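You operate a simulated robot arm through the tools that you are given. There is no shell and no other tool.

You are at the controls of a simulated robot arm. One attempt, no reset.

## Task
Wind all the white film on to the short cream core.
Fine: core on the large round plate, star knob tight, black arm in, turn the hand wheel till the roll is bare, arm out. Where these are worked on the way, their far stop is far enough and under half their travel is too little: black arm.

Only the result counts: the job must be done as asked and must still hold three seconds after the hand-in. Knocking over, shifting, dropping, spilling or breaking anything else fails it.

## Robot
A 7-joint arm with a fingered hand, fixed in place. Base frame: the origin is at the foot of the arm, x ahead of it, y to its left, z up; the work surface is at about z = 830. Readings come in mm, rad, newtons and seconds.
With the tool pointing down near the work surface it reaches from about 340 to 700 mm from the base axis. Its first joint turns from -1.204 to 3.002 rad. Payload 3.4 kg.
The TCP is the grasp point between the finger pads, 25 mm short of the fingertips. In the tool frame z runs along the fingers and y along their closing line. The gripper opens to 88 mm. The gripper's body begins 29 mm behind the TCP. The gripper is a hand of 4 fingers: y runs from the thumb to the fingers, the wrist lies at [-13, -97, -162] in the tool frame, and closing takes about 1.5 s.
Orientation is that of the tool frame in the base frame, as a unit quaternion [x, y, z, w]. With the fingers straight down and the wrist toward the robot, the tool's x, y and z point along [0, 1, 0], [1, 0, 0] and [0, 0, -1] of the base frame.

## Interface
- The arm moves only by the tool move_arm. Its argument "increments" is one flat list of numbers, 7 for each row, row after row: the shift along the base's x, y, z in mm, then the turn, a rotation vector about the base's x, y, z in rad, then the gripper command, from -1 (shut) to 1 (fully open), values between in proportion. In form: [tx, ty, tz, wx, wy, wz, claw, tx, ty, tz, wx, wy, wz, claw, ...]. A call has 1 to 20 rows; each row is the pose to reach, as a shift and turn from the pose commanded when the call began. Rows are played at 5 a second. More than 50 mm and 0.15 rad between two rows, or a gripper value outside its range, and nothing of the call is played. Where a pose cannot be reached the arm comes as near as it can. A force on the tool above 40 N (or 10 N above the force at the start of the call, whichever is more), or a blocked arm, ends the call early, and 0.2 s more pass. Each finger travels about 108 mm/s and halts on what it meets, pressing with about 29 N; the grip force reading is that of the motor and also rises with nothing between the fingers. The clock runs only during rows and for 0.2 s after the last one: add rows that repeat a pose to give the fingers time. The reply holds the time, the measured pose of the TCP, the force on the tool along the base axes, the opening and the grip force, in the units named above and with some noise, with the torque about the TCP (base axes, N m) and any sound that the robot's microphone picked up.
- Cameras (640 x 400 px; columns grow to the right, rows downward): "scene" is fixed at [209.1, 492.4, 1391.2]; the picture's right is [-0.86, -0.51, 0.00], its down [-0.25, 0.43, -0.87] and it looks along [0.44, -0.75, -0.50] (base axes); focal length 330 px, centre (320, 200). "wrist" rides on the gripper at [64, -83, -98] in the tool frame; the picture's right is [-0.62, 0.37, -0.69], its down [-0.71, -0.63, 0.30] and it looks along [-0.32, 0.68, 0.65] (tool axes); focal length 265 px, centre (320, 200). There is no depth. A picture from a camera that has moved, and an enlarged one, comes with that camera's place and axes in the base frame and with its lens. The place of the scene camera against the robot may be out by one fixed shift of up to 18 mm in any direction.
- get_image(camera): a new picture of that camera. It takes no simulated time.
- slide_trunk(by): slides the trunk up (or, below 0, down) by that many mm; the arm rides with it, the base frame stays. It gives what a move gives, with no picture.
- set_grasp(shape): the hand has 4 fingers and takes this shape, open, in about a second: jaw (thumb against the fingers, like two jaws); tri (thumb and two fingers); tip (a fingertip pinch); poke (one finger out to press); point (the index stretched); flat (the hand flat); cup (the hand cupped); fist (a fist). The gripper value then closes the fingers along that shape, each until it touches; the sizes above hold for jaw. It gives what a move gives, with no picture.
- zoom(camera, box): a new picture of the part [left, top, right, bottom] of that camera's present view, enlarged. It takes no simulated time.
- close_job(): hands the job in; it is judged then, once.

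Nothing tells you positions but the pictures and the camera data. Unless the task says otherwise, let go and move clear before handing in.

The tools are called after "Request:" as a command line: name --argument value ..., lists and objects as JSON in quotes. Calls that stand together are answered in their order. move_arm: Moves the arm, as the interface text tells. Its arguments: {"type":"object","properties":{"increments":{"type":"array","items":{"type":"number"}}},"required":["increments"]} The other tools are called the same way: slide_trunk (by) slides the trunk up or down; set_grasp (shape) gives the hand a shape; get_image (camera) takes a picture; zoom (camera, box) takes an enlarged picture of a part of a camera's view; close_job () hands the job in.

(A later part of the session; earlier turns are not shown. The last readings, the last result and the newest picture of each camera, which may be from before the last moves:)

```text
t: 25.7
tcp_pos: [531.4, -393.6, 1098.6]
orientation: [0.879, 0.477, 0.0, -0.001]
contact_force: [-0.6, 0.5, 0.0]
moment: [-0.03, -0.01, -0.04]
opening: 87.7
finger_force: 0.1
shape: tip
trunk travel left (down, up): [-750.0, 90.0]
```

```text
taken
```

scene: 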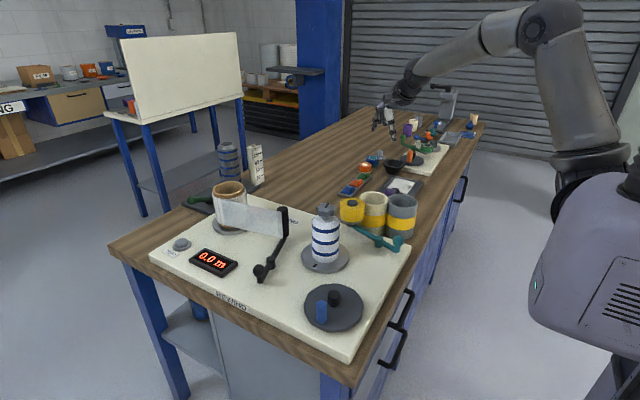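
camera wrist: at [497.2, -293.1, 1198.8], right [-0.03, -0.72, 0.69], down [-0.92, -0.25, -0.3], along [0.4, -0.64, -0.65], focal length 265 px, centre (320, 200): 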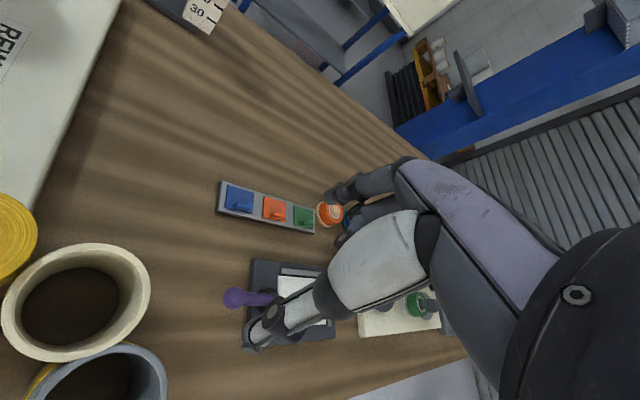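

Only the cream core moved; it now stands upright at about (515, -314), touching or nearly touching the grey core. The tip shape curls the fingertips upward and squeezed it out, so I'll check how the jaw shape closes in free air before trying again.

Request:
set_grasp --shape "jaw"

Request:
zoom --camera "wrist" --box '[220, 130, 460, 370]'

Request:
move_arm --increments '[0, 0, 0, 0, 0, 0, -0.3, 0, 0, 0, 0, 0, 0, -0.86, 0, 0, 0, 0, 0, 0, -0.86, 0, 0, 0, 0, 0, 0, -0.86]'

Request:
zoom --camera "wrist" --box '[220, 130, 460, 370]'

Request:
zoom --camera "scene" --box '[350, 70, 430, 150]'

```text
t: 26.6
tcp_pos: [532.2, -393.3, 1099.7]
orientation: [0.879, 0.477, 0.0, -0.001]
contact_force: [0.3, 0.2, 0.2]
moment: [-0.01, 0.0, 0.02]
opening: 87.8
finger_force: 0.0
shape: jaw
trunk travel left (down, up): [-750.0, 90.0]
```

```text
1.67 times, centred on (340, 250) of wrist
camera zoom: at [496.6, -292.8, 1198.9], right [-0.03, -0.72, 0.69], down [-0.92, -0.26, -0.3], along [0.4, -0.64, -0.65], focal length 442 px, centre (287, 117)
```

zoom: 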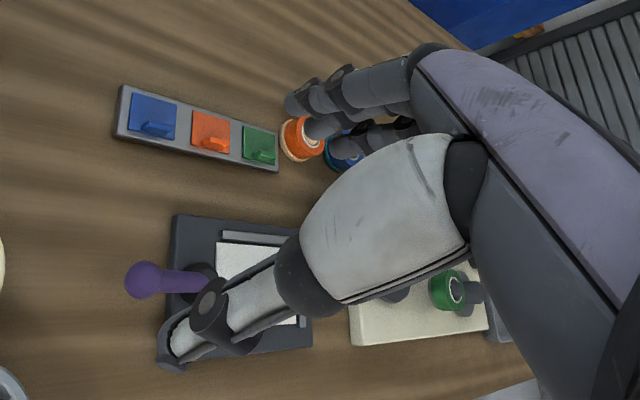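

```text
t: 27.6
tcp_pos: [532.4, -392.7, 1100.5]
orientation: [0.879, 0.476, 0.0, 0.0]
contact_force: [-0.2, -0.4, -0.2]
moment: [-0.02, 0.02, -0.03]
opening: 6.3
finger_force: 0.0
shape: jaw
trunk travel left (down, up): [-750.0, 90.0]
```

```text
1.67 times, centred on (340, 250) of wrist
camera zoom: at [496.6, -292.8, 1199.0], right [-0.03, -0.72, 0.69], down [-0.92, -0.25, -0.3], along [0.4, -0.64, -0.65], focal length 442 px, centre (287, 117)
```

zoom: 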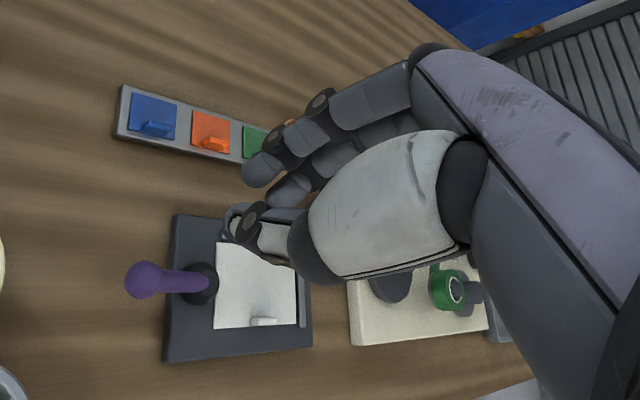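

```text
5.00 times, centred on (390, 110) of scene
camera zoom: at [209.1, 492.4, 1391.2], right [-0.86, -0.51, 0.0], down [-0.25, 0.43, -0.87], along [0.44, -0.75, -0.5], focal length 1651 px, centre (-30, 650)
```

zoom: 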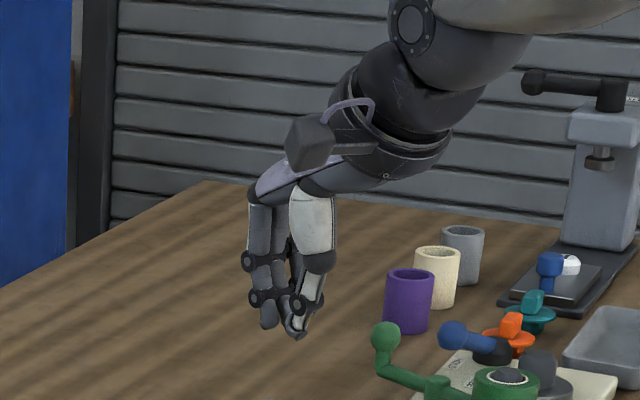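

The jaw shape closes with straight fingertips meeting below the TCP, which suits the pinch better. I'll refine the core's new position from here.

Request:
zoom --camera "wrist" --box '[0, 225, 170, 400]'

Request:
zoom --camera "wrist" --box '[0, 330, 120, 400]'

```text
2.29 times, centred on (85, 312) of wrist
camera zoom: at [496.6, -292.8, 1199.0], right [-0.03, -0.72, 0.69], down [-0.92, -0.25, -0.3], along [0.4, -0.64, -0.65], focal length 607 px, centre (857, -57)
```

zoom: 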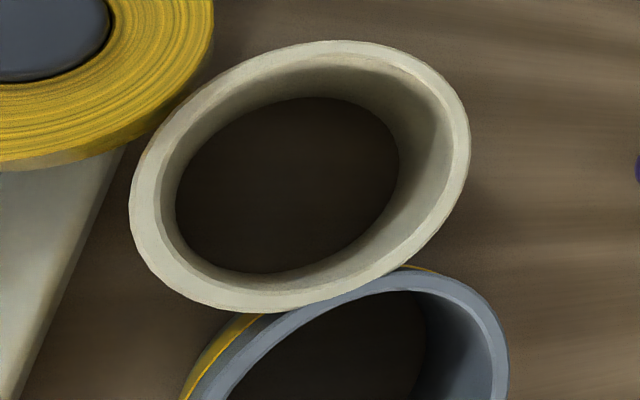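

```text
5.33 times, centred on (60, 365) of wrist
camera zoom: at [496.6, -292.8, 1199.0], right [-0.03, -0.72, 0.69], down [-0.92, -0.25, -0.3], along [0.4, -0.64, -0.65], focal length 1416 px, centre (1707, -680)
```

zoom: 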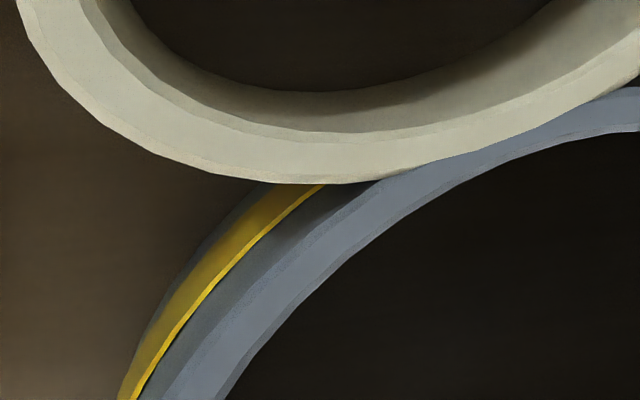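

The core stands upright at (515, -315), rim near z=908, clear on its far side. This time I'll pinch the far wall in the jaw shape, thumb inside the bore and fingers outside, which also pushes it away from the grey core. First I'll hover with a part-open hand and check.

Request:
move_arm --increments '[10, 28, -40, 0, 0, 0, 0, 18.6, 54.5, -80, 0, 0, 0, 0, 18.6, 54.5, -120, 0, 0, 0, 0, 18.6, 54.5, -145, 0, 0, 0, 0, 18.6, 54.5, -145, 0, 0, 0, 0]'

Request:
get_image --camera "wrist"

Request:
zoom --camera "scene" --box '[320, 130, 440, 250]'

```text
t: 28.8
tcp_pos: [551.6, -338.3, 953.9]
orientation: [0.879, 0.477, 0.0, 0.0]
contact_force: [0.2, 0.1, 0.5]
moment: [0.0, 0.01, 0.01]
opening: 43.6
finger_force: 0.2
shape: jaw
trunk travel left (down, up): [-750.0, 90.0]
```

```text
taken
camera wrist: at [516.1, -238.2, 1053.3], right [-0.03, -0.72, 0.69], down [-0.92, -0.26, -0.31], along [0.4, -0.64, -0.65], focal length 265 px, centre (320, 200)
```

wrist: 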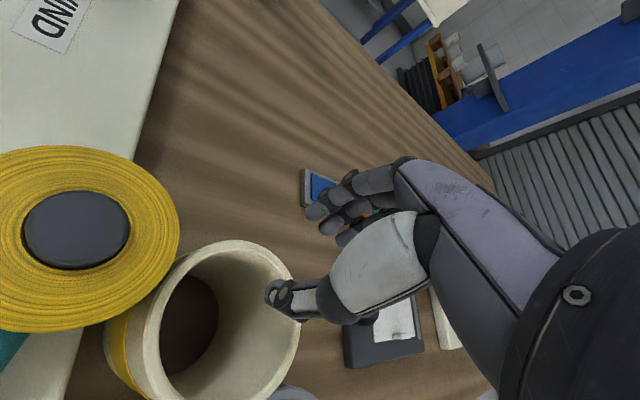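

```text
3.33 times, centred on (380, 190) of scene
camera zoom: at [209.1, 492.4, 1391.2], right [-0.86, -0.51, 0.0], down [-0.25, 0.43, -0.87], along [0.44, -0.75, -0.5], focal length 1100 px, centre (120, 233)
```

zoom: 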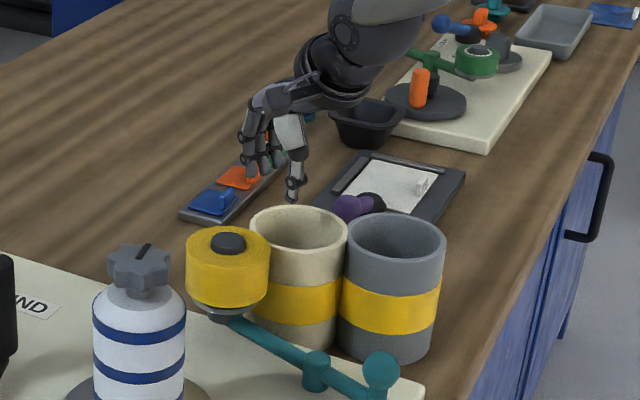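

The thumb is over the bore just inside the far wall and the fingers are outside it. I'm lowering about 56 mm in small steps, watching the force.

Request:
move_arm --increments '[0, 0, -12, 0, 0, 0, 0, 0, 0, -24, 0, 0, 0, 0, 0, 0, -34, 0, 0, 0, 0, 0, 0, -44, 0, 0, 0, 0, 0, 0, -54, 0, 0, 0, 0, 0, 0, -54, 0, 0, 0, 0]'

Request:
get_image --camera "wrist"

Request:
zoom --camera "scene" --box '[320, 130, 440, 250]'

```text
t: 30.2
tcp_pos: [550.7, -339.7, 902.4]
orientation: [0.879, 0.477, 0.0, 0.0]
contact_force: [0.6, -0.5, 0.2]
moment: [0.02, -0.02, 0.0]
opening: 43.7
finger_force: 0.1
shape: jaw
trunk travel left (down, up): [-750.0, 90.0]
```

```text
taken
camera wrist: at [515.4, -239.1, 1000.7], right [-0.03, -0.72, 0.69], down [-0.92, -0.26, -0.3], along [0.4, -0.64, -0.65], focal length 265 px, centre (320, 200)
```

wrist: 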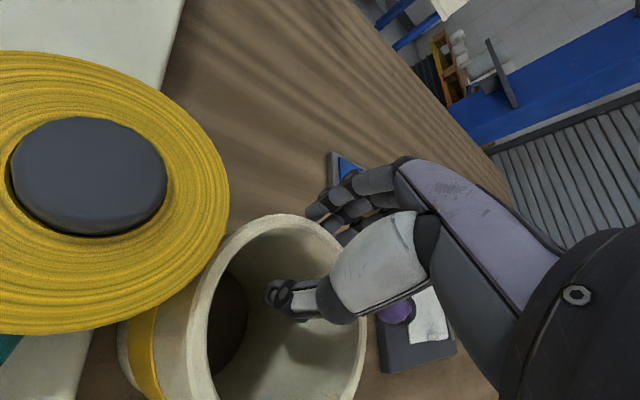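

```text
3.33 times, centred on (380, 190) of scene
camera zoom: at [209.1, 492.4, 1391.2], right [-0.86, -0.51, 0.0], down [-0.25, 0.43, -0.87], along [0.44, -0.75, -0.5], focal length 1100 px, centre (120, 233)
```

zoom: 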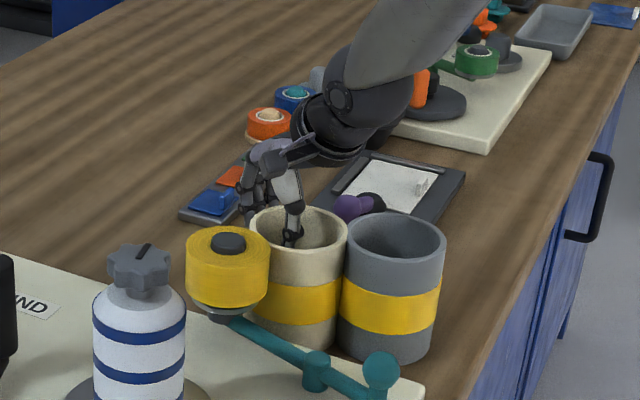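

No contact so far, with the thumb in the bore and the fingers outside. I'll go 4 mm lower and close on the wall.

Request:
move_arm --increments '[0, 0, -4, 0, 0, 0, 0, 0, 0, -4, 0, 0, 0, -0.3, 0, 0, -4, 0, 0, 0, -0.6, 0, 0, -4, 0, 0, 0, -0.8, 0, 0, -4, 0, 0, 0, -0.9, 0, 0, -4, 0, 0, 0, -1, 0, 0, -4, 0, 0, 0, -1, 0, 0, -4, 0, 0, 0, -1, 0, 0, -4, 0, 0, 0, -1]'

Request:
get_image --camera "wrist"

Request:
zoom --camera "scene" --box '[320, 130, 440, 250]'

```text
t: 32.2
tcp_pos: [549.7, -340.3, 897.2]
orientation: [0.879, 0.477, 0.001, 0.0]
contact_force: [-0.1, -0.1, 0.1]
moment: [-0.01, -0.05, 0.02]
opening: 0.0
finger_force: 29.4
shape: jaw
trunk travel left (down, up): [-750.0, 90.0]
```

```text
taken
camera wrist: at [515.5, -239.2, 996.5], right [-0.03, -0.72, 0.69], down [-0.92, -0.26, -0.3], along [0.4, -0.64, -0.65], focal length 265 px, centre (320, 200)
```

wrist: 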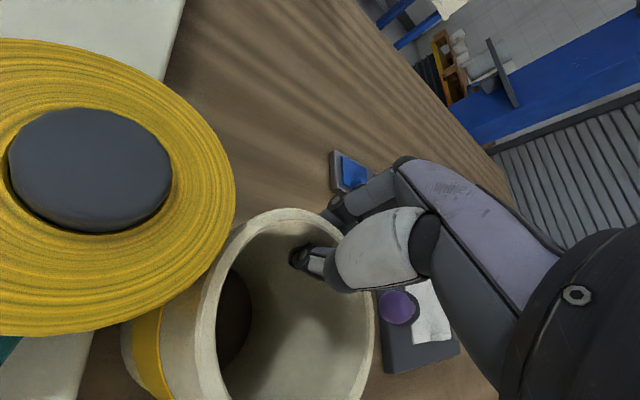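

```text
3.33 times, centred on (380, 190) of scene
camera zoom: at [209.1, 492.4, 1391.2], right [-0.86, -0.51, 0.0], down [-0.25, 0.43, -0.87], along [0.44, -0.75, -0.5], focal length 1100 px, centre (120, 233)
```

zoom: 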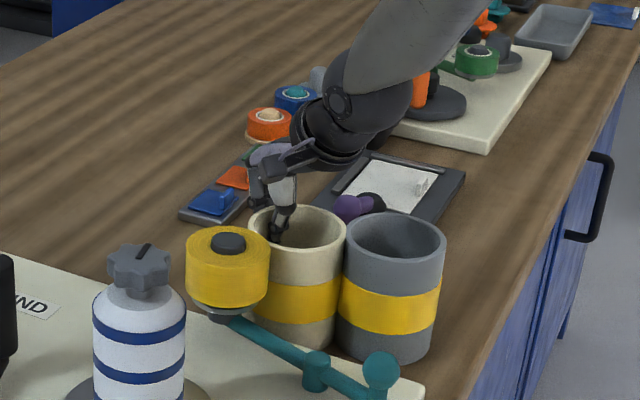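

The opening reads 0 although the wall appears to be between thumb and fingers. I'll lift just 4 mm and check before going further.

Request:
move_arm --increments '[0, 0, 1, 0, 0, 0, -1, 0, 0, 2, 0, 0, 0, -1, 0, 0, 3, 0, 0, 0, -1, 0, 0, 4, 0, 0, 0, -1, 0, 0, 4, 0, 0, 0, -1]'

Request:
zoom --camera "wrist" --box '[100, 180, 420, 400]'

Request:
zoom --camera "scene" --box '[335, 170, 425, 250]'

```text
t: 33.4
tcp_pos: [550.9, -340.7, 901.9]
orientation: [0.88, 0.476, 0.001, 0.001]
contact_force: [0.4, 0.3, -1.0]
moment: [-0.03, -0.05, 0.02]
opening: 0.0
finger_force: 28.7
shape: jaw
trunk travel left (down, up): [-750.0, 90.0]
```

```text
1.82 times, centred on (260, 290) of wrist
camera zoom: at [515.1, -239.7, 1000.7], right [-0.03, -0.72, 0.69], down [-0.92, -0.25, -0.3], along [0.4, -0.64, -0.65], focal length 483 px, centre (429, 36)
```

zoom: 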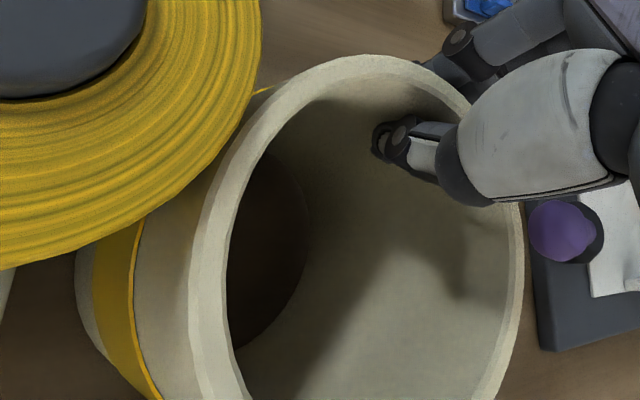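

```text
5.00 times, centred on (380, 210) of scene
camera zoom: at [209.1, 492.4, 1391.2], right [-0.86, -0.51, 0.0], down [-0.25, 0.43, -0.87], along [0.44, -0.75, -0.5], focal length 1651 px, centre (20, 150)
```

zoom: 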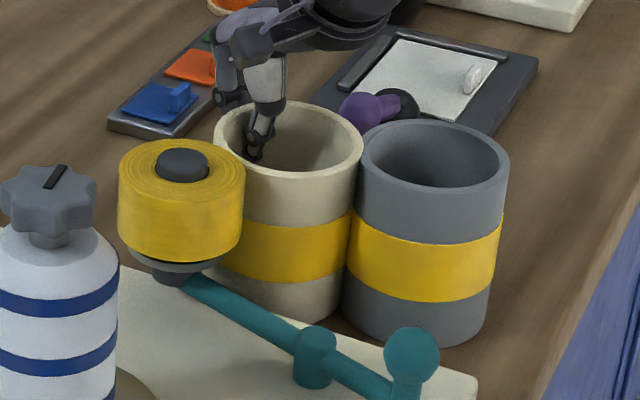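

The core's rim rose about 4–5 mm in the scene view, so it is held this time. I'll keep lifting slowly and check again.

Request:
move_arm --increments '[0, 0, 2, 0, 0, 0, -1, 0, 0, 4, 0, 0, 0, -1, 0, 0, 7, 0, 0, 0, -1, 0, 0, 10, 0, 0, 0, -1, 0, 0, 13, 0, 0, 0, -1, 0, 0, 16, 0, 0, 0, -1, 0, 0, 20, 0, 0, 0, -1, 0, 0, 20, 0, 0, 0, -1]'

Request:
zoom --camera "wrist" --box '[100, 180, 420, 400]'

Request:
zoom --camera "scene" --box '[335, 170, 425, 250]'

```text
t: 35.2
tcp_pos: [550.3, -339.3, 921.8]
orientation: [0.879, 0.477, 0.001, 0.0]
contact_force: [0.5, -0.7, -0.9]
moment: [-0.05, -0.09, 0.04]
opening: 0.0
finger_force: 28.8
shape: jaw
trunk travel left (down, up): [-750.0, 90.0]
```

```text
1.82 times, centred on (260, 290) of wrist
camera zoom: at [515.9, -238.9, 1020.9], right [-0.03, -0.72, 0.69], down [-0.92, -0.25, -0.3], along [0.4, -0.64, -0.65], focal length 483 px, centre (429, 36)
```

zoom: 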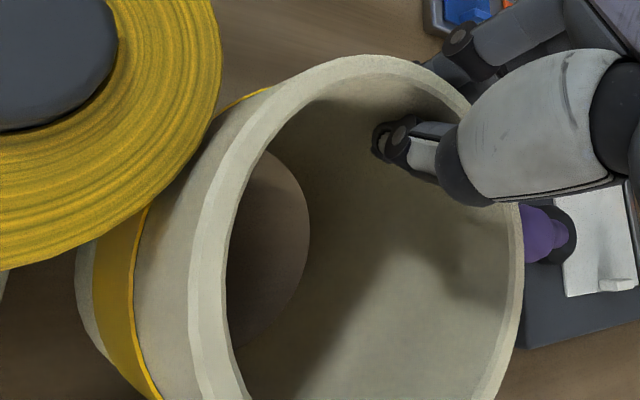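

```text
5.00 times, centred on (380, 210) of scene
camera zoom: at [209.1, 492.4, 1391.2], right [-0.86, -0.51, 0.0], down [-0.25, 0.43, -0.87], along [0.44, -0.75, -0.5], focal length 1651 px, centre (20, 150)
```

zoom: 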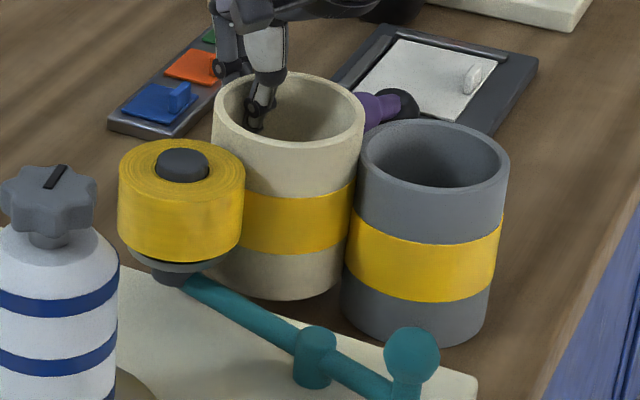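

The core is firmly held and rises with the hand. I'll lift it to about z=1100, high enough to clear the star knob, and carry it slowly over to the mandrel.

Request:
move_arm --increments '[0, 0, 8, 0, 0, 0, -1, 0, 0, 20, 0, 0, 0, -1, 0, 0, 35, 0, 0, 0, -1, 0, 0, 50, 0, 0, 0, -1, 0, 0, 65, 0, 0, 0, -1, 0, 0, 80, 0, 0, 0, -1, 0, 0, 95, 0, 0, 0, -1, 0, 0, 110, 0, 0, 0, -1, 0, 0, 125, 0, 0, 0, -1, 0, 0, 140, 0, 0, 0, -1, 0, 0, 155, 0, 0, 0, -1, 0, 0, 170, 0, 0, 0, -1, 0, 0, 180, 0, 0, 0, -1, 0, 0, 180, 0, 0, 0, -1]'

Request:
get_image --camera "scene"

```text
t: 38.2
tcp_pos: [550.9, -339.2, 1101.3]
orientation: [0.879, 0.477, 0.0, 0.0]
contact_force: [0.1, 0.4, -2.5]
moment: [0.0, -0.08, 0.0]
opening: 0.0
finger_force: 29.1
shape: jaw
trunk travel left (down, up): [-750.0, 90.0]
```

```text
taken
```

scene: 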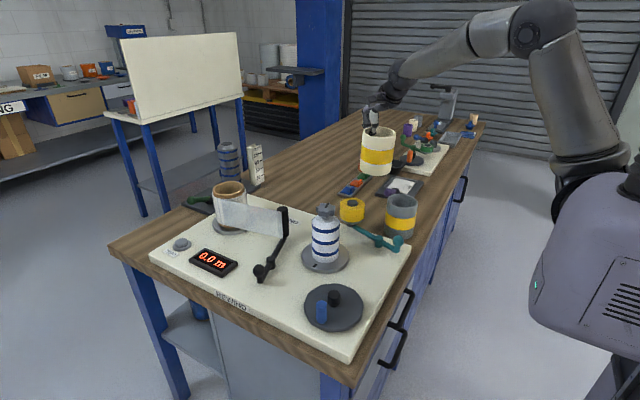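

The core hangs upright and everything else is in place. I'm carrying it across to above the mandrel.

Request:
move_arm --increments '[1, 8, 0, 0, 0, 0, -1, 4, 24, 0, 0, 0, 0, -1, 7, 44, 0, 0, 0, 0, -1, 10, 66, 0, 0, 0, 0, -1, 13, 88, 0, 0, 0, 0, -1, 17, 110, 0, 0, 0, 0, -1, 20, 132, 0, 0, 0, 0, -1, 23, 154, 0, 0, 0, 0, -1, 27, 176, 0, 0, 0, 0, -1, 30, 198, 0, 0, 0, 0, -1, 33, 215, 0, 0, 0, 0, -1, 34.5, 225, 0, 0, 0, 0, -1, 34.5, 228, 0, 0, 0, 0, -1, 34.5, 228, 0, 0, 0, 0, -1]'

Request:
get_image --camera "wrist"

Request:
zoom --camera "scene" --box '[270, 120, 380, 280]'

```text
t: 41.2
tcp_pos: [587.4, -122.9, 1103.2]
orientation: [0.885, 0.466, 0.01, -0.017]
contact_force: [-0.1, 1.0, -2.3]
moment: [-0.01, -0.06, -0.01]
opening: 0.0
finger_force: 28.8
shape: jaw
trunk travel left (down, up): [-750.0, 90.0]
```

```text
taken
camera wrist: at [553.8, -25.9, 1207.6], right [-0.05, -0.75, 0.66], down [-0.92, -0.22, -0.32], along [0.38, -0.63, -0.68], focal length 265 px, centre (320, 200)
```

wrist: 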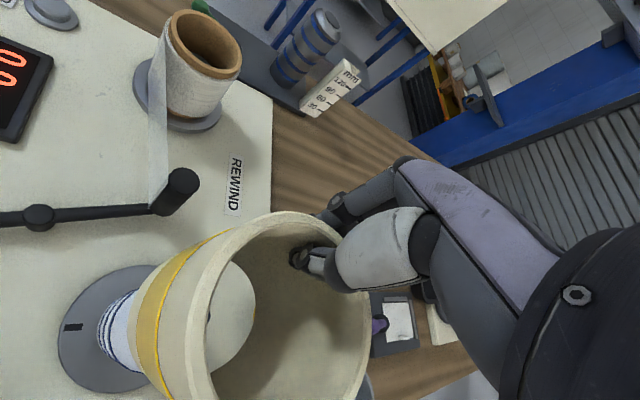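

```text
2.50 times, centred on (325, 200) of scene
camera zoom: at [209.1, 492.4, 1391.2], right [-0.86, -0.51, 0.0], down [-0.25, 0.43, -0.87], along [0.44, -0.75, -0.5], focal length 825 px, centre (308, 200)
```

zoom: 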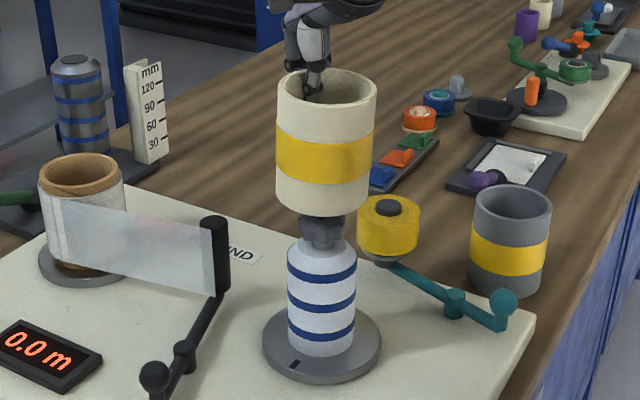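

The arm stopped short: the wrist is near a joint limit with this yaw. I'll turn the hand to point more radially (yaw about -10°) around the core's axis and check the pose again.

Request:
move_arm --increments '[1.5, 3, 0, 0, 0, 0.08, -1, 3, 6, 0, 0, 0, 0.16, -1, 4, 10, 0, 0, 0, 0.24, -1, 5.3, 13, 0, 0, 0, 0.32, -1, 6.5, 16.5, 0, 0, 0, 0.4, -1, 6.5, 16.5, 0, 0, 0, 0.4, -1, 6.5, 16.5, 0, 0, 0, 0.4, -1]'

Request:
get_image --camera "wrist"

Request:
zoom --camera "scene" --box '[270, 120, 380, 280]'

```text
t: 42.8
tcp_pos: [591.6, -94.6, 1101.1]
orientation: [0.767, 0.642, 0.0, 0.0]
contact_force: [0.0, 0.1, -1.4]
moment: [-0.03, -0.11, 0.0]
opening: 0.1
finger_force: 29.5
shape: jaw
trunk travel left (down, up): [-750.0, 90.0]
```

```text
taken
camera wrist: at [520.6, -15.8, 1200.8], right [0.25, -0.68, 0.69], down [-0.75, -0.59, -0.3], along [0.62, -0.44, -0.65], focal length 265 px, centre (320, 200)
```

wrist: 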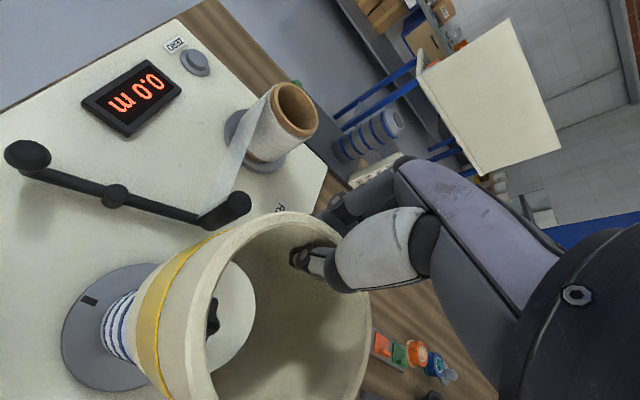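

```text
2.50 times, centred on (325, 200) of scene
camera zoom: at [209.1, 492.4, 1391.2], right [-0.86, -0.51, 0.0], down [-0.25, 0.43, -0.87], along [0.44, -0.75, -0.5], focal length 825 px, centre (308, 200)
```

zoom: 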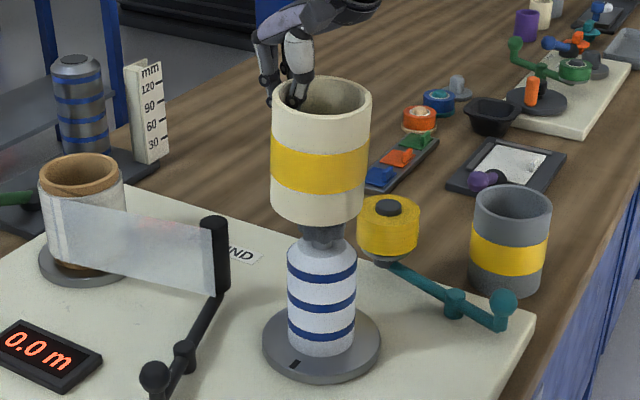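

Request:
zoom --camera "scene" --box '[295, 145, 355, 225]'

Request:
zoom --camera "scene" --box '[295, 205, 355, 285]'

Request:
zoom --camera "wrist" --box '[50, 200, 390, 400]'

```text
5.00 times, centred on (325, 185) of scene
camera zoom: at [209.1, 492.4, 1391.2], right [-0.86, -0.51, 0.0], down [-0.25, 0.43, -0.87], along [0.44, -0.75, -0.5], focal length 1651 px, centre (295, 275)
```

zoom: 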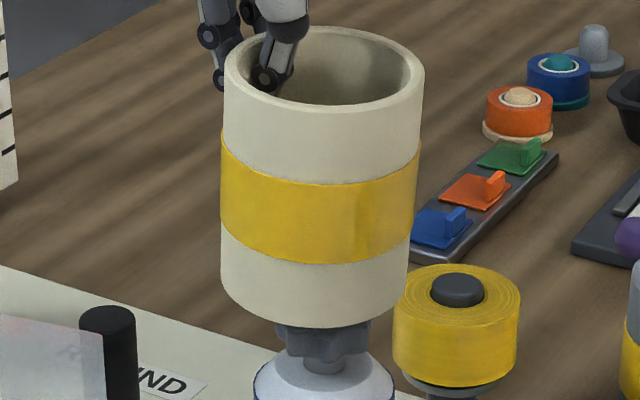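

```text
5.00 times, centred on (325, 245) of scene
camera zoom: at [209.1, 492.4, 1391.2], right [-0.86, -0.51, 0.0], down [-0.25, 0.43, -0.87], along [0.44, -0.75, -0.5], focal length 1651 px, centre (295, -25)
```

zoom: 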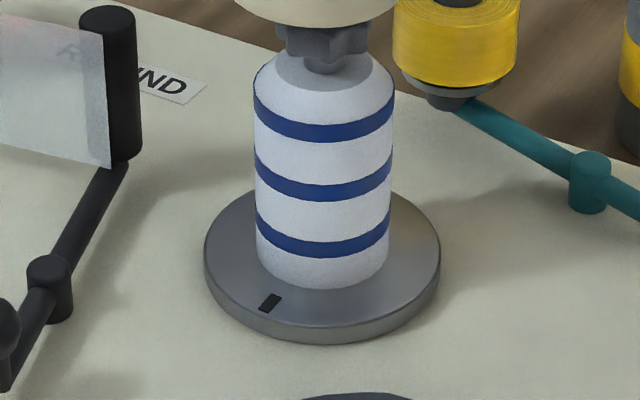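

```text
1.88 times, centred on (220, 300) of wrist
camera zoom: at [520.6, -15.8, 1200.8], right [0.25, -0.68, 0.69], down [-0.75, -0.59, -0.3], along [0.62, -0.44, -0.65], focal length 500 px, centre (508, 12)
```

zoom: 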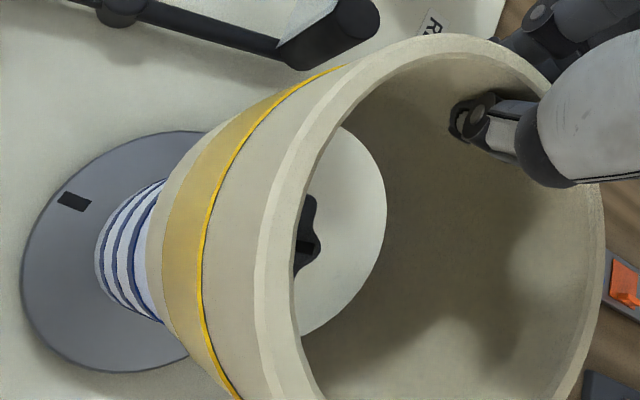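

The core hangs tilted about 3° in the grip: its base sits roughly 5 mm toward +x in the scene view. I'll tilt the tool to make the core vertical, then check it against the mandrel.

Request:
move_arm --increments '[-0.3, -0.2, 0, 0.003, 0.016, 0, -1, -0.6, -0.4, 0, 0.006, 0.033, 0, -1, -1, -0.5, 0, 0.009, 0.05, 0, -1, -1, -0.5, 0, 0.009, 0.05, 0, -1, -1, -0.5, 0, 0.009, 0.05, 0, -1]'

Request:
zoom --camera "scene" --box '[295, 145, 355, 225]'

Request:
zoom --camera "wrist" --box '[120, 200, 380, 400]'

```text
t: 44.0
tcp_pos: [591.5, -96.1, 1100.9]
orientation: [0.767, 0.641, -0.016, -0.02]
contact_force: [-0.2, 0.2, -1.6]
moment: [-0.01, -0.08, 0.0]
opening: 0.0
finger_force: 28.6
shape: jaw
trunk travel left (down, up): [-750.0, 90.0]
```

```text
5.00 times, centred on (325, 185) of scene
camera zoom: at [209.1, 492.4, 1391.2], right [-0.86, -0.51, 0.0], down [-0.25, 0.43, -0.87], along [0.44, -0.75, -0.5], focal length 1651 px, centre (295, 275)
```

zoom: 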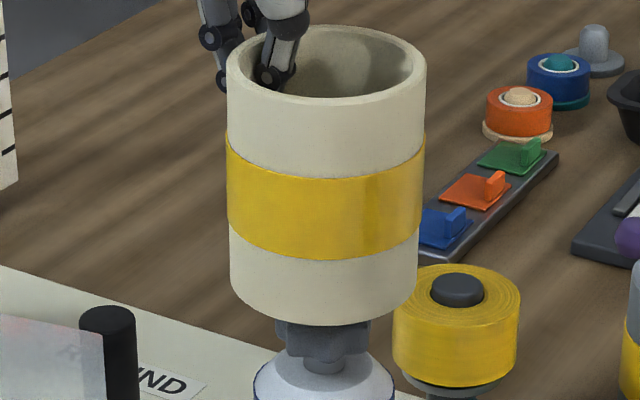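

```text
2.00 times, centred on (250, 300) of wrist
camera zoom: at [524.9, -17.5, 1204.7], right [0.29, -0.68, 0.67], down [-0.76, -0.59, -0.27], along [0.58, -0.43, -0.69], focal length 531 px, centre (460, 0)
```

zoom: 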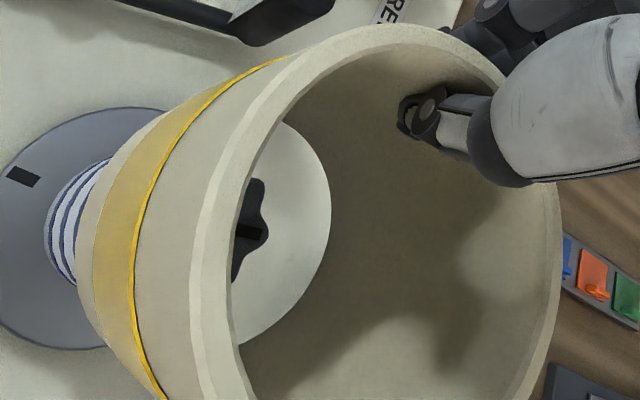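

The core is now vertical and lines up with the mandrel to within about a millimetre in the scene view. I'm lowering it over the knob in steps, watching the force.

Request:
move_arm --increments '[0, 0, -8, 0, 0, 0, -1, 0, 0, -16, 0, 0, 0, -1, 0, 0, -24, 0, 0, 0, -1, 0, 0, -32, 0, 0, 0, -1, 0, 0, -40, 0, 0, 0, -1, 0, 0, -48, 0, 0, 0, -1, 0, 0, -55, 0, 0, 0, -1, 0, 0, -55, 0, 0, 0, -1]'

Request:
zoom --camera "scene" --box '[285, 155, 365, 275]'

Request:
zoom --camera "wrist" --box '[120, 200, 380, 400]'

```text
t: 45.8
tcp_pos: [590.1, -95.7, 1047.2]
orientation: [0.766, 0.643, -0.016, -0.02]
contact_force: [0.2, -0.6, -1.7]
moment: [-0.03, -0.08, -0.01]
opening: 0.0
finger_force: 28.9
shape: jaw
trunk travel left (down, up): [-750.0, 90.0]
```

```text
3.33 times, centred on (325, 215) of scene
camera zoom: at [209.1, 492.4, 1391.2], right [-0.86, -0.51, 0.0], down [-0.25, 0.43, -0.87], along [0.44, -0.75, -0.5], focal length 1100 px, centre (303, 150)
```

zoom: 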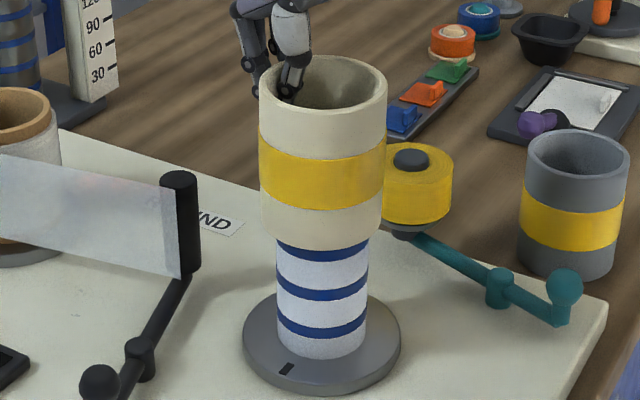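

```text
2.00 times, centred on (250, 300) of wrist
camera zoom: at [524.6, -16.4, 1150.8], right [0.29, -0.68, 0.67], down [-0.76, -0.59, -0.27], along [0.58, -0.43, -0.69], focal length 531 px, centre (460, 0)
```

zoom: 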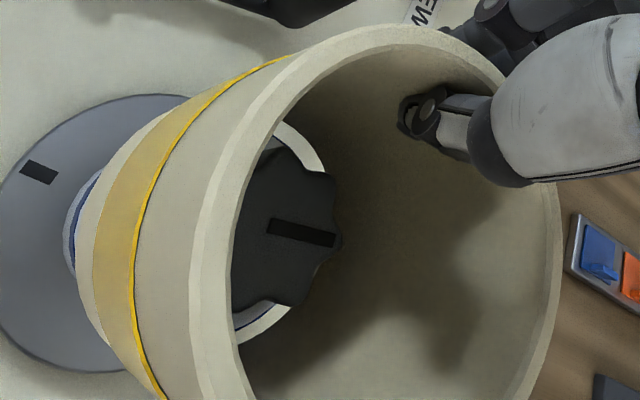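

The core is over the knob with no contact force and is well centred. I'll keep lowering it onto the cylinder.

Request:
move_arm --increments '[0, 0, -5, 0, 0, 0, -1, 0, 0, -10, 0, 0, 0, -1, 0, 0, -15, 0, 0, 0, -1, 0, 0, -20, 0, 0, 0, -1, 0, 0, -26, 0, 0, 0, -1, 0, 0, -32, 0, 0, 0, -1, 0, 0, -38, 0, 0, 0, -1, 0, 0, -38, 0, 0, 0, -1]'

Request:
zoom --camera "scene" --box '[285, 155, 365, 275]'

Request:
zoom --camera "wrist" --box '[120, 200, 380, 400]'

```text
t: 47.6
tcp_pos: [590.9, -95.0, 1008.1]
orientation: [0.767, 0.641, -0.016, -0.019]
contact_force: [0.2, 0.1, -2.5]
moment: [-0.01, -0.05, 0.0]
opening: 0.0
finger_force: 29.0
shape: jaw
trunk travel left (down, up): [-750.0, 90.0]
```

```text
3.33 times, centred on (325, 215) of scene
camera zoom: at [209.1, 492.4, 1391.2], right [-0.86, -0.51, 0.0], down [-0.25, 0.43, -0.87], along [0.44, -0.75, -0.5], focal length 1100 px, centre (303, 150)
```

zoom: 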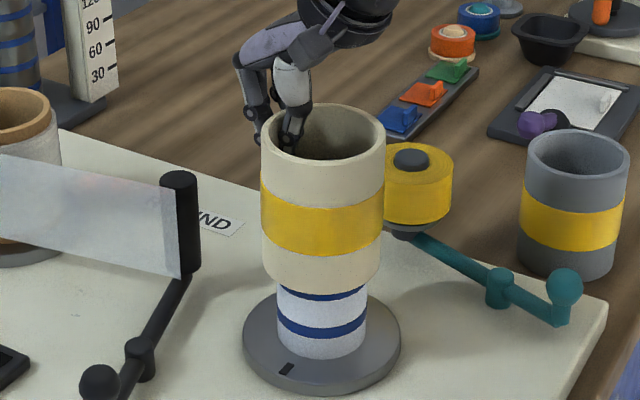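

```text
2.00 times, centred on (250, 300) of wrist
camera zoom: at [524.7, -17.6, 1111.8], right [0.29, -0.68, 0.67], down [-0.76, -0.59, -0.27], along [0.58, -0.43, -0.69], focal length 531 px, centre (460, 0)
```

zoom: 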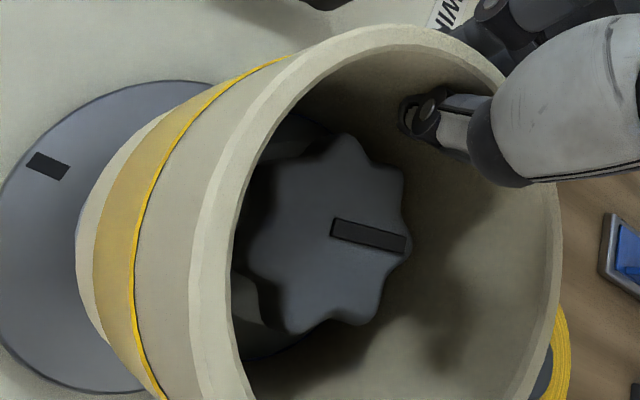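

It's sliding down the cylinder with no contact force. I'll continue in small steps, watching for the thumb meeting the knob.

Request:
move_arm --increments '[0, 0, -4, 0, 0, 0, -1, 0, 0, -8, 0, 0, 0, -1, 0, 0, -12, 0, 0, 0, -1, 0, 0, -16, 0, 0, 0, -1, 0, 0, -20, 0, 0, 0, -1, 0, 0, -20, 0, 0, 0, -1]'

Request:
zoom --camera "scene" --box '[285, 155, 365, 275]'

Request:
zoom --camera "wrist" --box '[120, 200, 380, 400]'

```text
t: 49.0
tcp_pos: [592.0, -95.1, 988.5]
orientation: [0.766, 0.642, -0.017, -0.02]
contact_force: [0.1, -0.3, -2.2]
moment: [-0.02, -0.08, 0.02]
opening: 0.0
finger_force: 28.9
shape: jaw
trunk travel left (down, up): [-750.0, 90.0]
```

```text
3.33 times, centred on (325, 215) of scene
camera zoom: at [209.1, 492.4, 1391.2], right [-0.86, -0.51, 0.0], down [-0.25, 0.43, -0.87], along [0.44, -0.75, -0.5], focal length 1100 px, centre (303, 150)
```

zoom: 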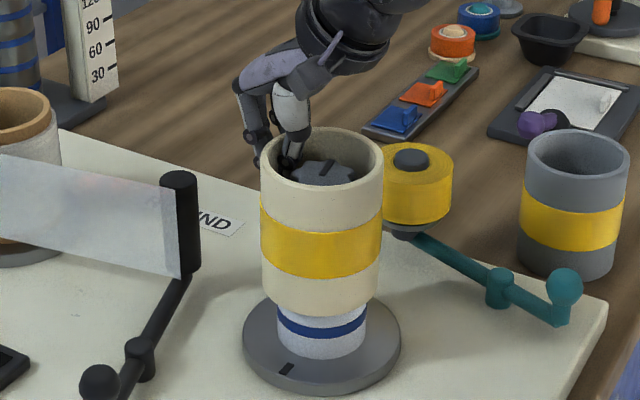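

```text
2.00 times, centred on (250, 300) of wrist
camera zoom: at [525.6, -17.5, 1092.0], right [0.29, -0.68, 0.67], down [-0.76, -0.59, -0.27], along [0.58, -0.43, -0.69], focal length 531 px, centre (460, 0)
```

zoom: 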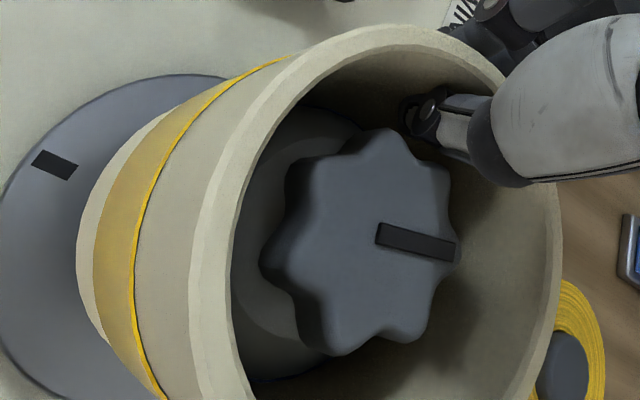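

Request:
move_arm --increments '[0, 0, -2, 0, 0, 0, -1, 0, 0, -4, 0, 0, 0, -1, 0, 0, -6, 0, 0, 0, -1, 0, 0, -8, 0, 0, 0, -1, 0, 0, -8, 0, 0, 0, -1]'

Request:
zoom --camera "scene" --box '[285, 155, 365, 275]'

Request:
zoom --camera "wrist" --box '[120, 200, 380, 400]'

```text
t: 50.2
tcp_pos: [593.1, -96.1, 981.3]
orientation: [0.767, 0.642, -0.016, -0.019]
contact_force: [9.6, -0.2, 4.9]
moment: [0.02, 0.11, -0.01]
opening: 0.2
finger_force: 28.8
shape: jaw
trunk travel left (down, up): [-750.0, 90.0]
```

```text
3.33 times, centred on (325, 215) of scene
camera zoom: at [209.1, 492.4, 1391.2], right [-0.86, -0.51, 0.0], down [-0.25, 0.43, -0.87], along [0.44, -0.75, -0.5], focal length 1100 px, centre (303, 150)
```

zoom: 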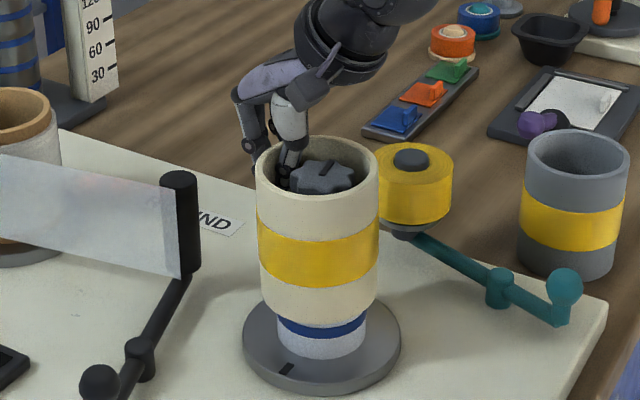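

```text
2.00 times, centred on (250, 300) of wrist
camera zoom: at [526.7, -17.3, 1084.1], right [0.29, -0.68, 0.67], down [-0.76, -0.59, -0.27], along [0.58, -0.43, -0.69], focal length 531 px, centre (460, 0)
```

zoom: 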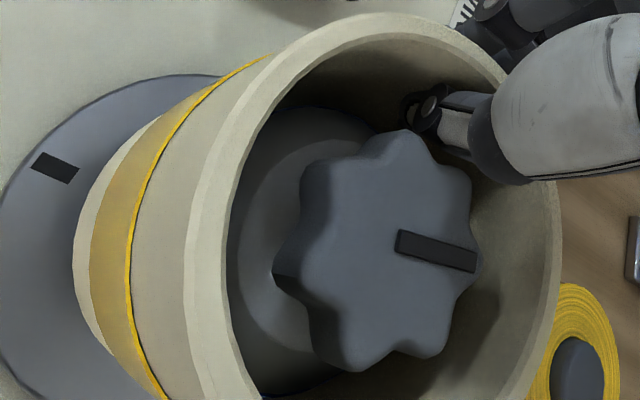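

The thumb has just touched the side of the knob (about 10 N in +x). I'll shift 2 mm outward to relieve it and see how much further the core can go down.

Request:
move_arm --increments '[0.5, 0, 2, 0, 0, 0, -1, 1.5, 0, 2, 0, 0, 0, -1, 2, -0.3, 1, 0, 0, 0, -1, 2, -0.3, -1, 0, 0, 0, -1, 2, -0.3, -2, 0, 0, 0, -1, 2, -0.3, -2, 0, 0, 0, -1]'

Request:
zoom --camera "scene" --box '[285, 155, 365, 275]'

Request:
zoom --camera "wrist" --box '[120, 200, 380, 400]'

```text
t: 51.6
tcp_pos: [593.8, -95.9, 978.0]
orientation: [0.767, 0.642, -0.016, -0.02]
contact_force: [9.1, -1.2, 4.9]
moment: [0.0, 0.23, 0.02]
opening: 0.1
finger_force: 29.4
shape: jaw
trunk travel left (down, up): [-750.0, 90.0]
```

```text
3.33 times, centred on (325, 215) of scene
camera zoom: at [209.1, 492.4, 1391.2], right [-0.86, -0.51, 0.0], down [-0.25, 0.43, -0.87], along [0.44, -0.75, -0.5], focal length 1100 px, centre (303, 150)
```

zoom: 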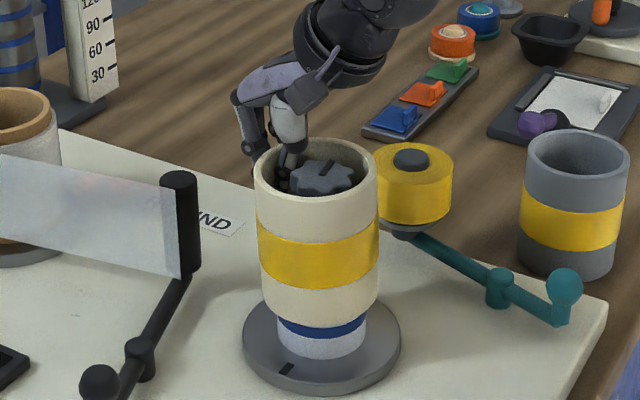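

```text
2.00 times, centred on (250, 300) of wrist
camera zoom: at [527.5, -17.8, 1081.6], right [0.29, -0.68, 0.67], down [-0.76, -0.59, -0.27], along [0.58, -0.43, -0.69], focal length 531 px, centre (460, 0)
```

zoom: 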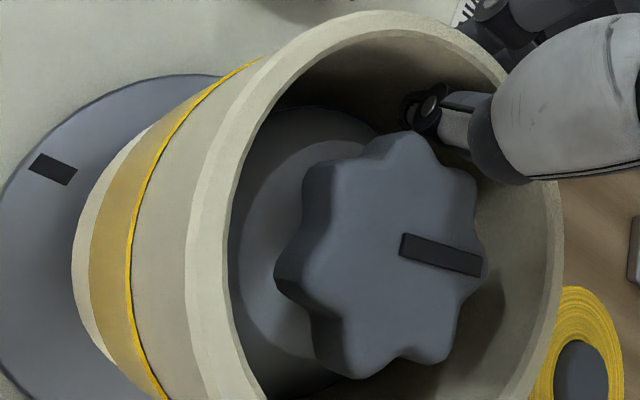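

The knob limits the thumb here; the core is already guided by more than 50 mm of cylinder and has about 30 mm left to slide. I'll back off slightly to straighten it, then open just a little so it slides down onto the plate.

Request:
move_arm --increments '[-1, 0.2, 3, 0, 0, 0, -1, -2, 0.3, 5, 0, 0, 0, -1, -2, 0.3, 5, 0, 0, 0, -1, -2, 0.3, 5, 0, 0, 0, -1]'

Request:
zoom --camera "scene" --box '[285, 155, 365, 275]'

```text
t: 52.6
tcp_pos: [592.2, -97.6, 983.1]
orientation: [0.766, 0.642, -0.018, -0.021]
contact_force: [7.5, -0.9, -1.3]
moment: [0.02, -0.1, -0.03]
opening: 0.0
finger_force: 29.1
shape: jaw
trunk travel left (down, up): [-750.0, 90.0]
```

```text
3.33 times, centred on (325, 215) of scene
camera zoom: at [209.1, 492.4, 1391.2], right [-0.86, -0.51, 0.0], down [-0.25, 0.43, -0.87], along [0.44, -0.75, -0.5], focal length 1100 px, centre (303, 150)
```

zoom: 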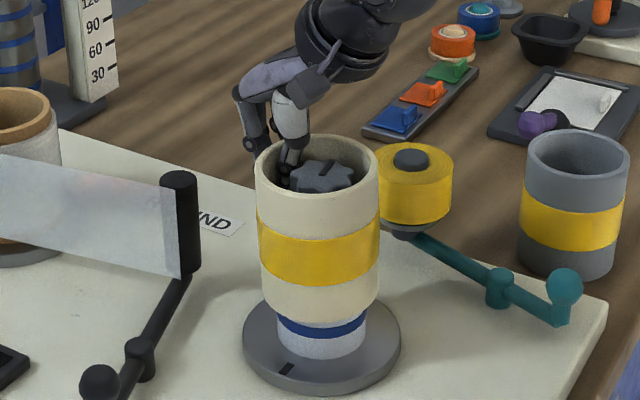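

Request:
move_arm --increments '[0, 0, 0, 0, 0, 0, -0.95, 0, 0, 0, 0, 0, 0, -0.9, 0, 0, 0, 0, 0, 0, -0.85, 0, 0, 0, 0, 0, 0, -0.8, 0, 0, 0, 0, 0, 0, -0.8]'

Request:
zoom --camera "scene" --box '[285, 155, 365, 275]'

Request:
zoom --camera "wrist" --box '[120, 200, 380, 400]'

```text
t: 53.8
tcp_pos: [593.0, -96.6, 982.5]
orientation: [0.766, 0.642, -0.016, -0.021]
contact_force: [12.9, -3.1, 0.9]
moment: [0.0, 0.22, 0.0]
opening: 5.2
finger_force: 0.0
shape: jaw
trunk travel left (down, up): [-750.0, 90.0]
```

```text
3.33 times, centred on (325, 215) of scene
camera zoom: at [209.1, 492.4, 1391.2], right [-0.86, -0.51, 0.0], down [-0.25, 0.43, -0.87], along [0.44, -0.75, -0.5], focal length 1100 px, centre (303, 150)
```

zoom: 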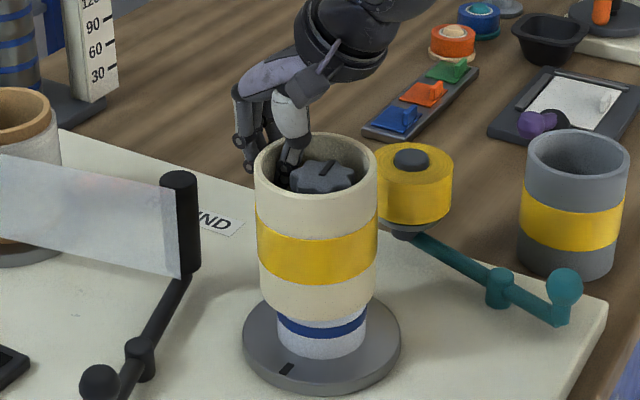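

```text
2.00 times, centred on (250, 300) of wrist
camera zoom: at [527.3, -18.4, 1085.8], right [0.29, -0.68, 0.67], down [-0.76, -0.59, -0.27], along [0.58, -0.43, -0.69], focal length 531 px, centre (460, 0)
```

zoom: 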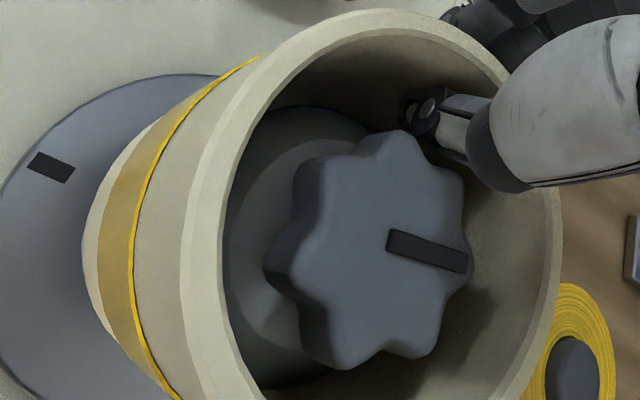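

The core hasn't slid yet, because the thumb is wedged between knob and wall. I'll ease the hand upward a few millimetres at a time to free it.

Request:
move_arm --increments '[-0.5, 0, 2, 0, 0, 0, -0.8, -0.5, 0, 4, 0, 0, 0, -0.8, -0.5, 0, 6, 0, 0, 0, -0.8, -0.5, 0, 8, 0, 0, 0, -0.8, -0.5, 0, 8, 0, 0, 0, -0.8]'

Request:
zoom --camera "scene" --box '[285, 155, 365, 275]'

Request:
zoom --camera "wrist" --box '[120, 200, 380, 400]'

```text
t: 55.0
tcp_pos: [591.0, -94.8, 991.9]
orientation: [0.766, 0.642, -0.016, -0.02]
contact_force: [5.6, -0.7, 4.7]
moment: [0.02, 0.05, 0.03]
opening: 8.0
finger_force: 0.1
shape: jaw
trunk travel left (down, up): [-750.0, 90.0]
```

```text
3.33 times, centred on (325, 215) of scene
camera zoom: at [209.1, 492.4, 1391.2], right [-0.86, -0.51, 0.0], down [-0.25, 0.43, -0.87], along [0.44, -0.75, -0.5], focal length 1100 px, centre (303, 150)
```

zoom: 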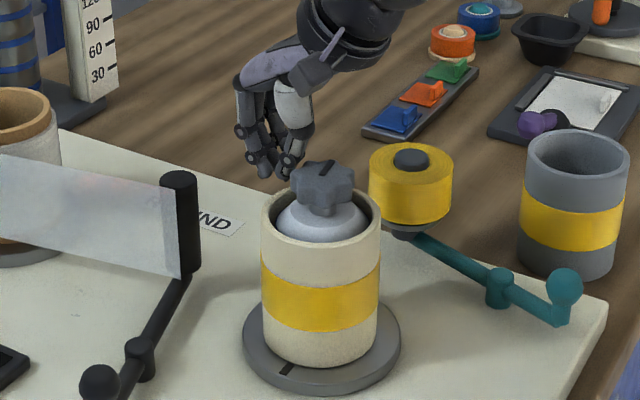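

```text
2.00 times, centred on (250, 300) of wrist
camera zoom: at [524.1, -16.6, 1095.2], right [0.29, -0.68, 0.67], down [-0.76, -0.59, -0.27], along [0.58, -0.43, -0.69], focal length 531 px, centre (460, 0)
```

zoom: 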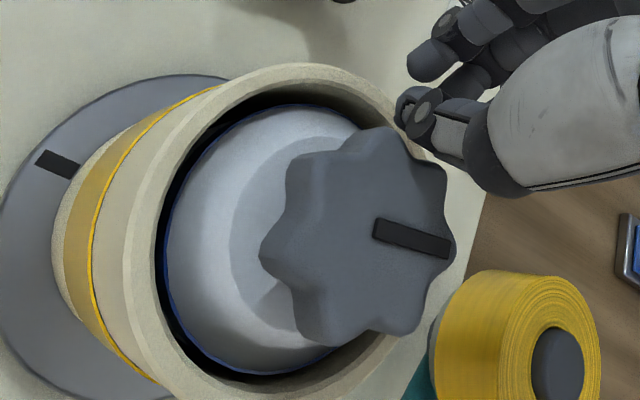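

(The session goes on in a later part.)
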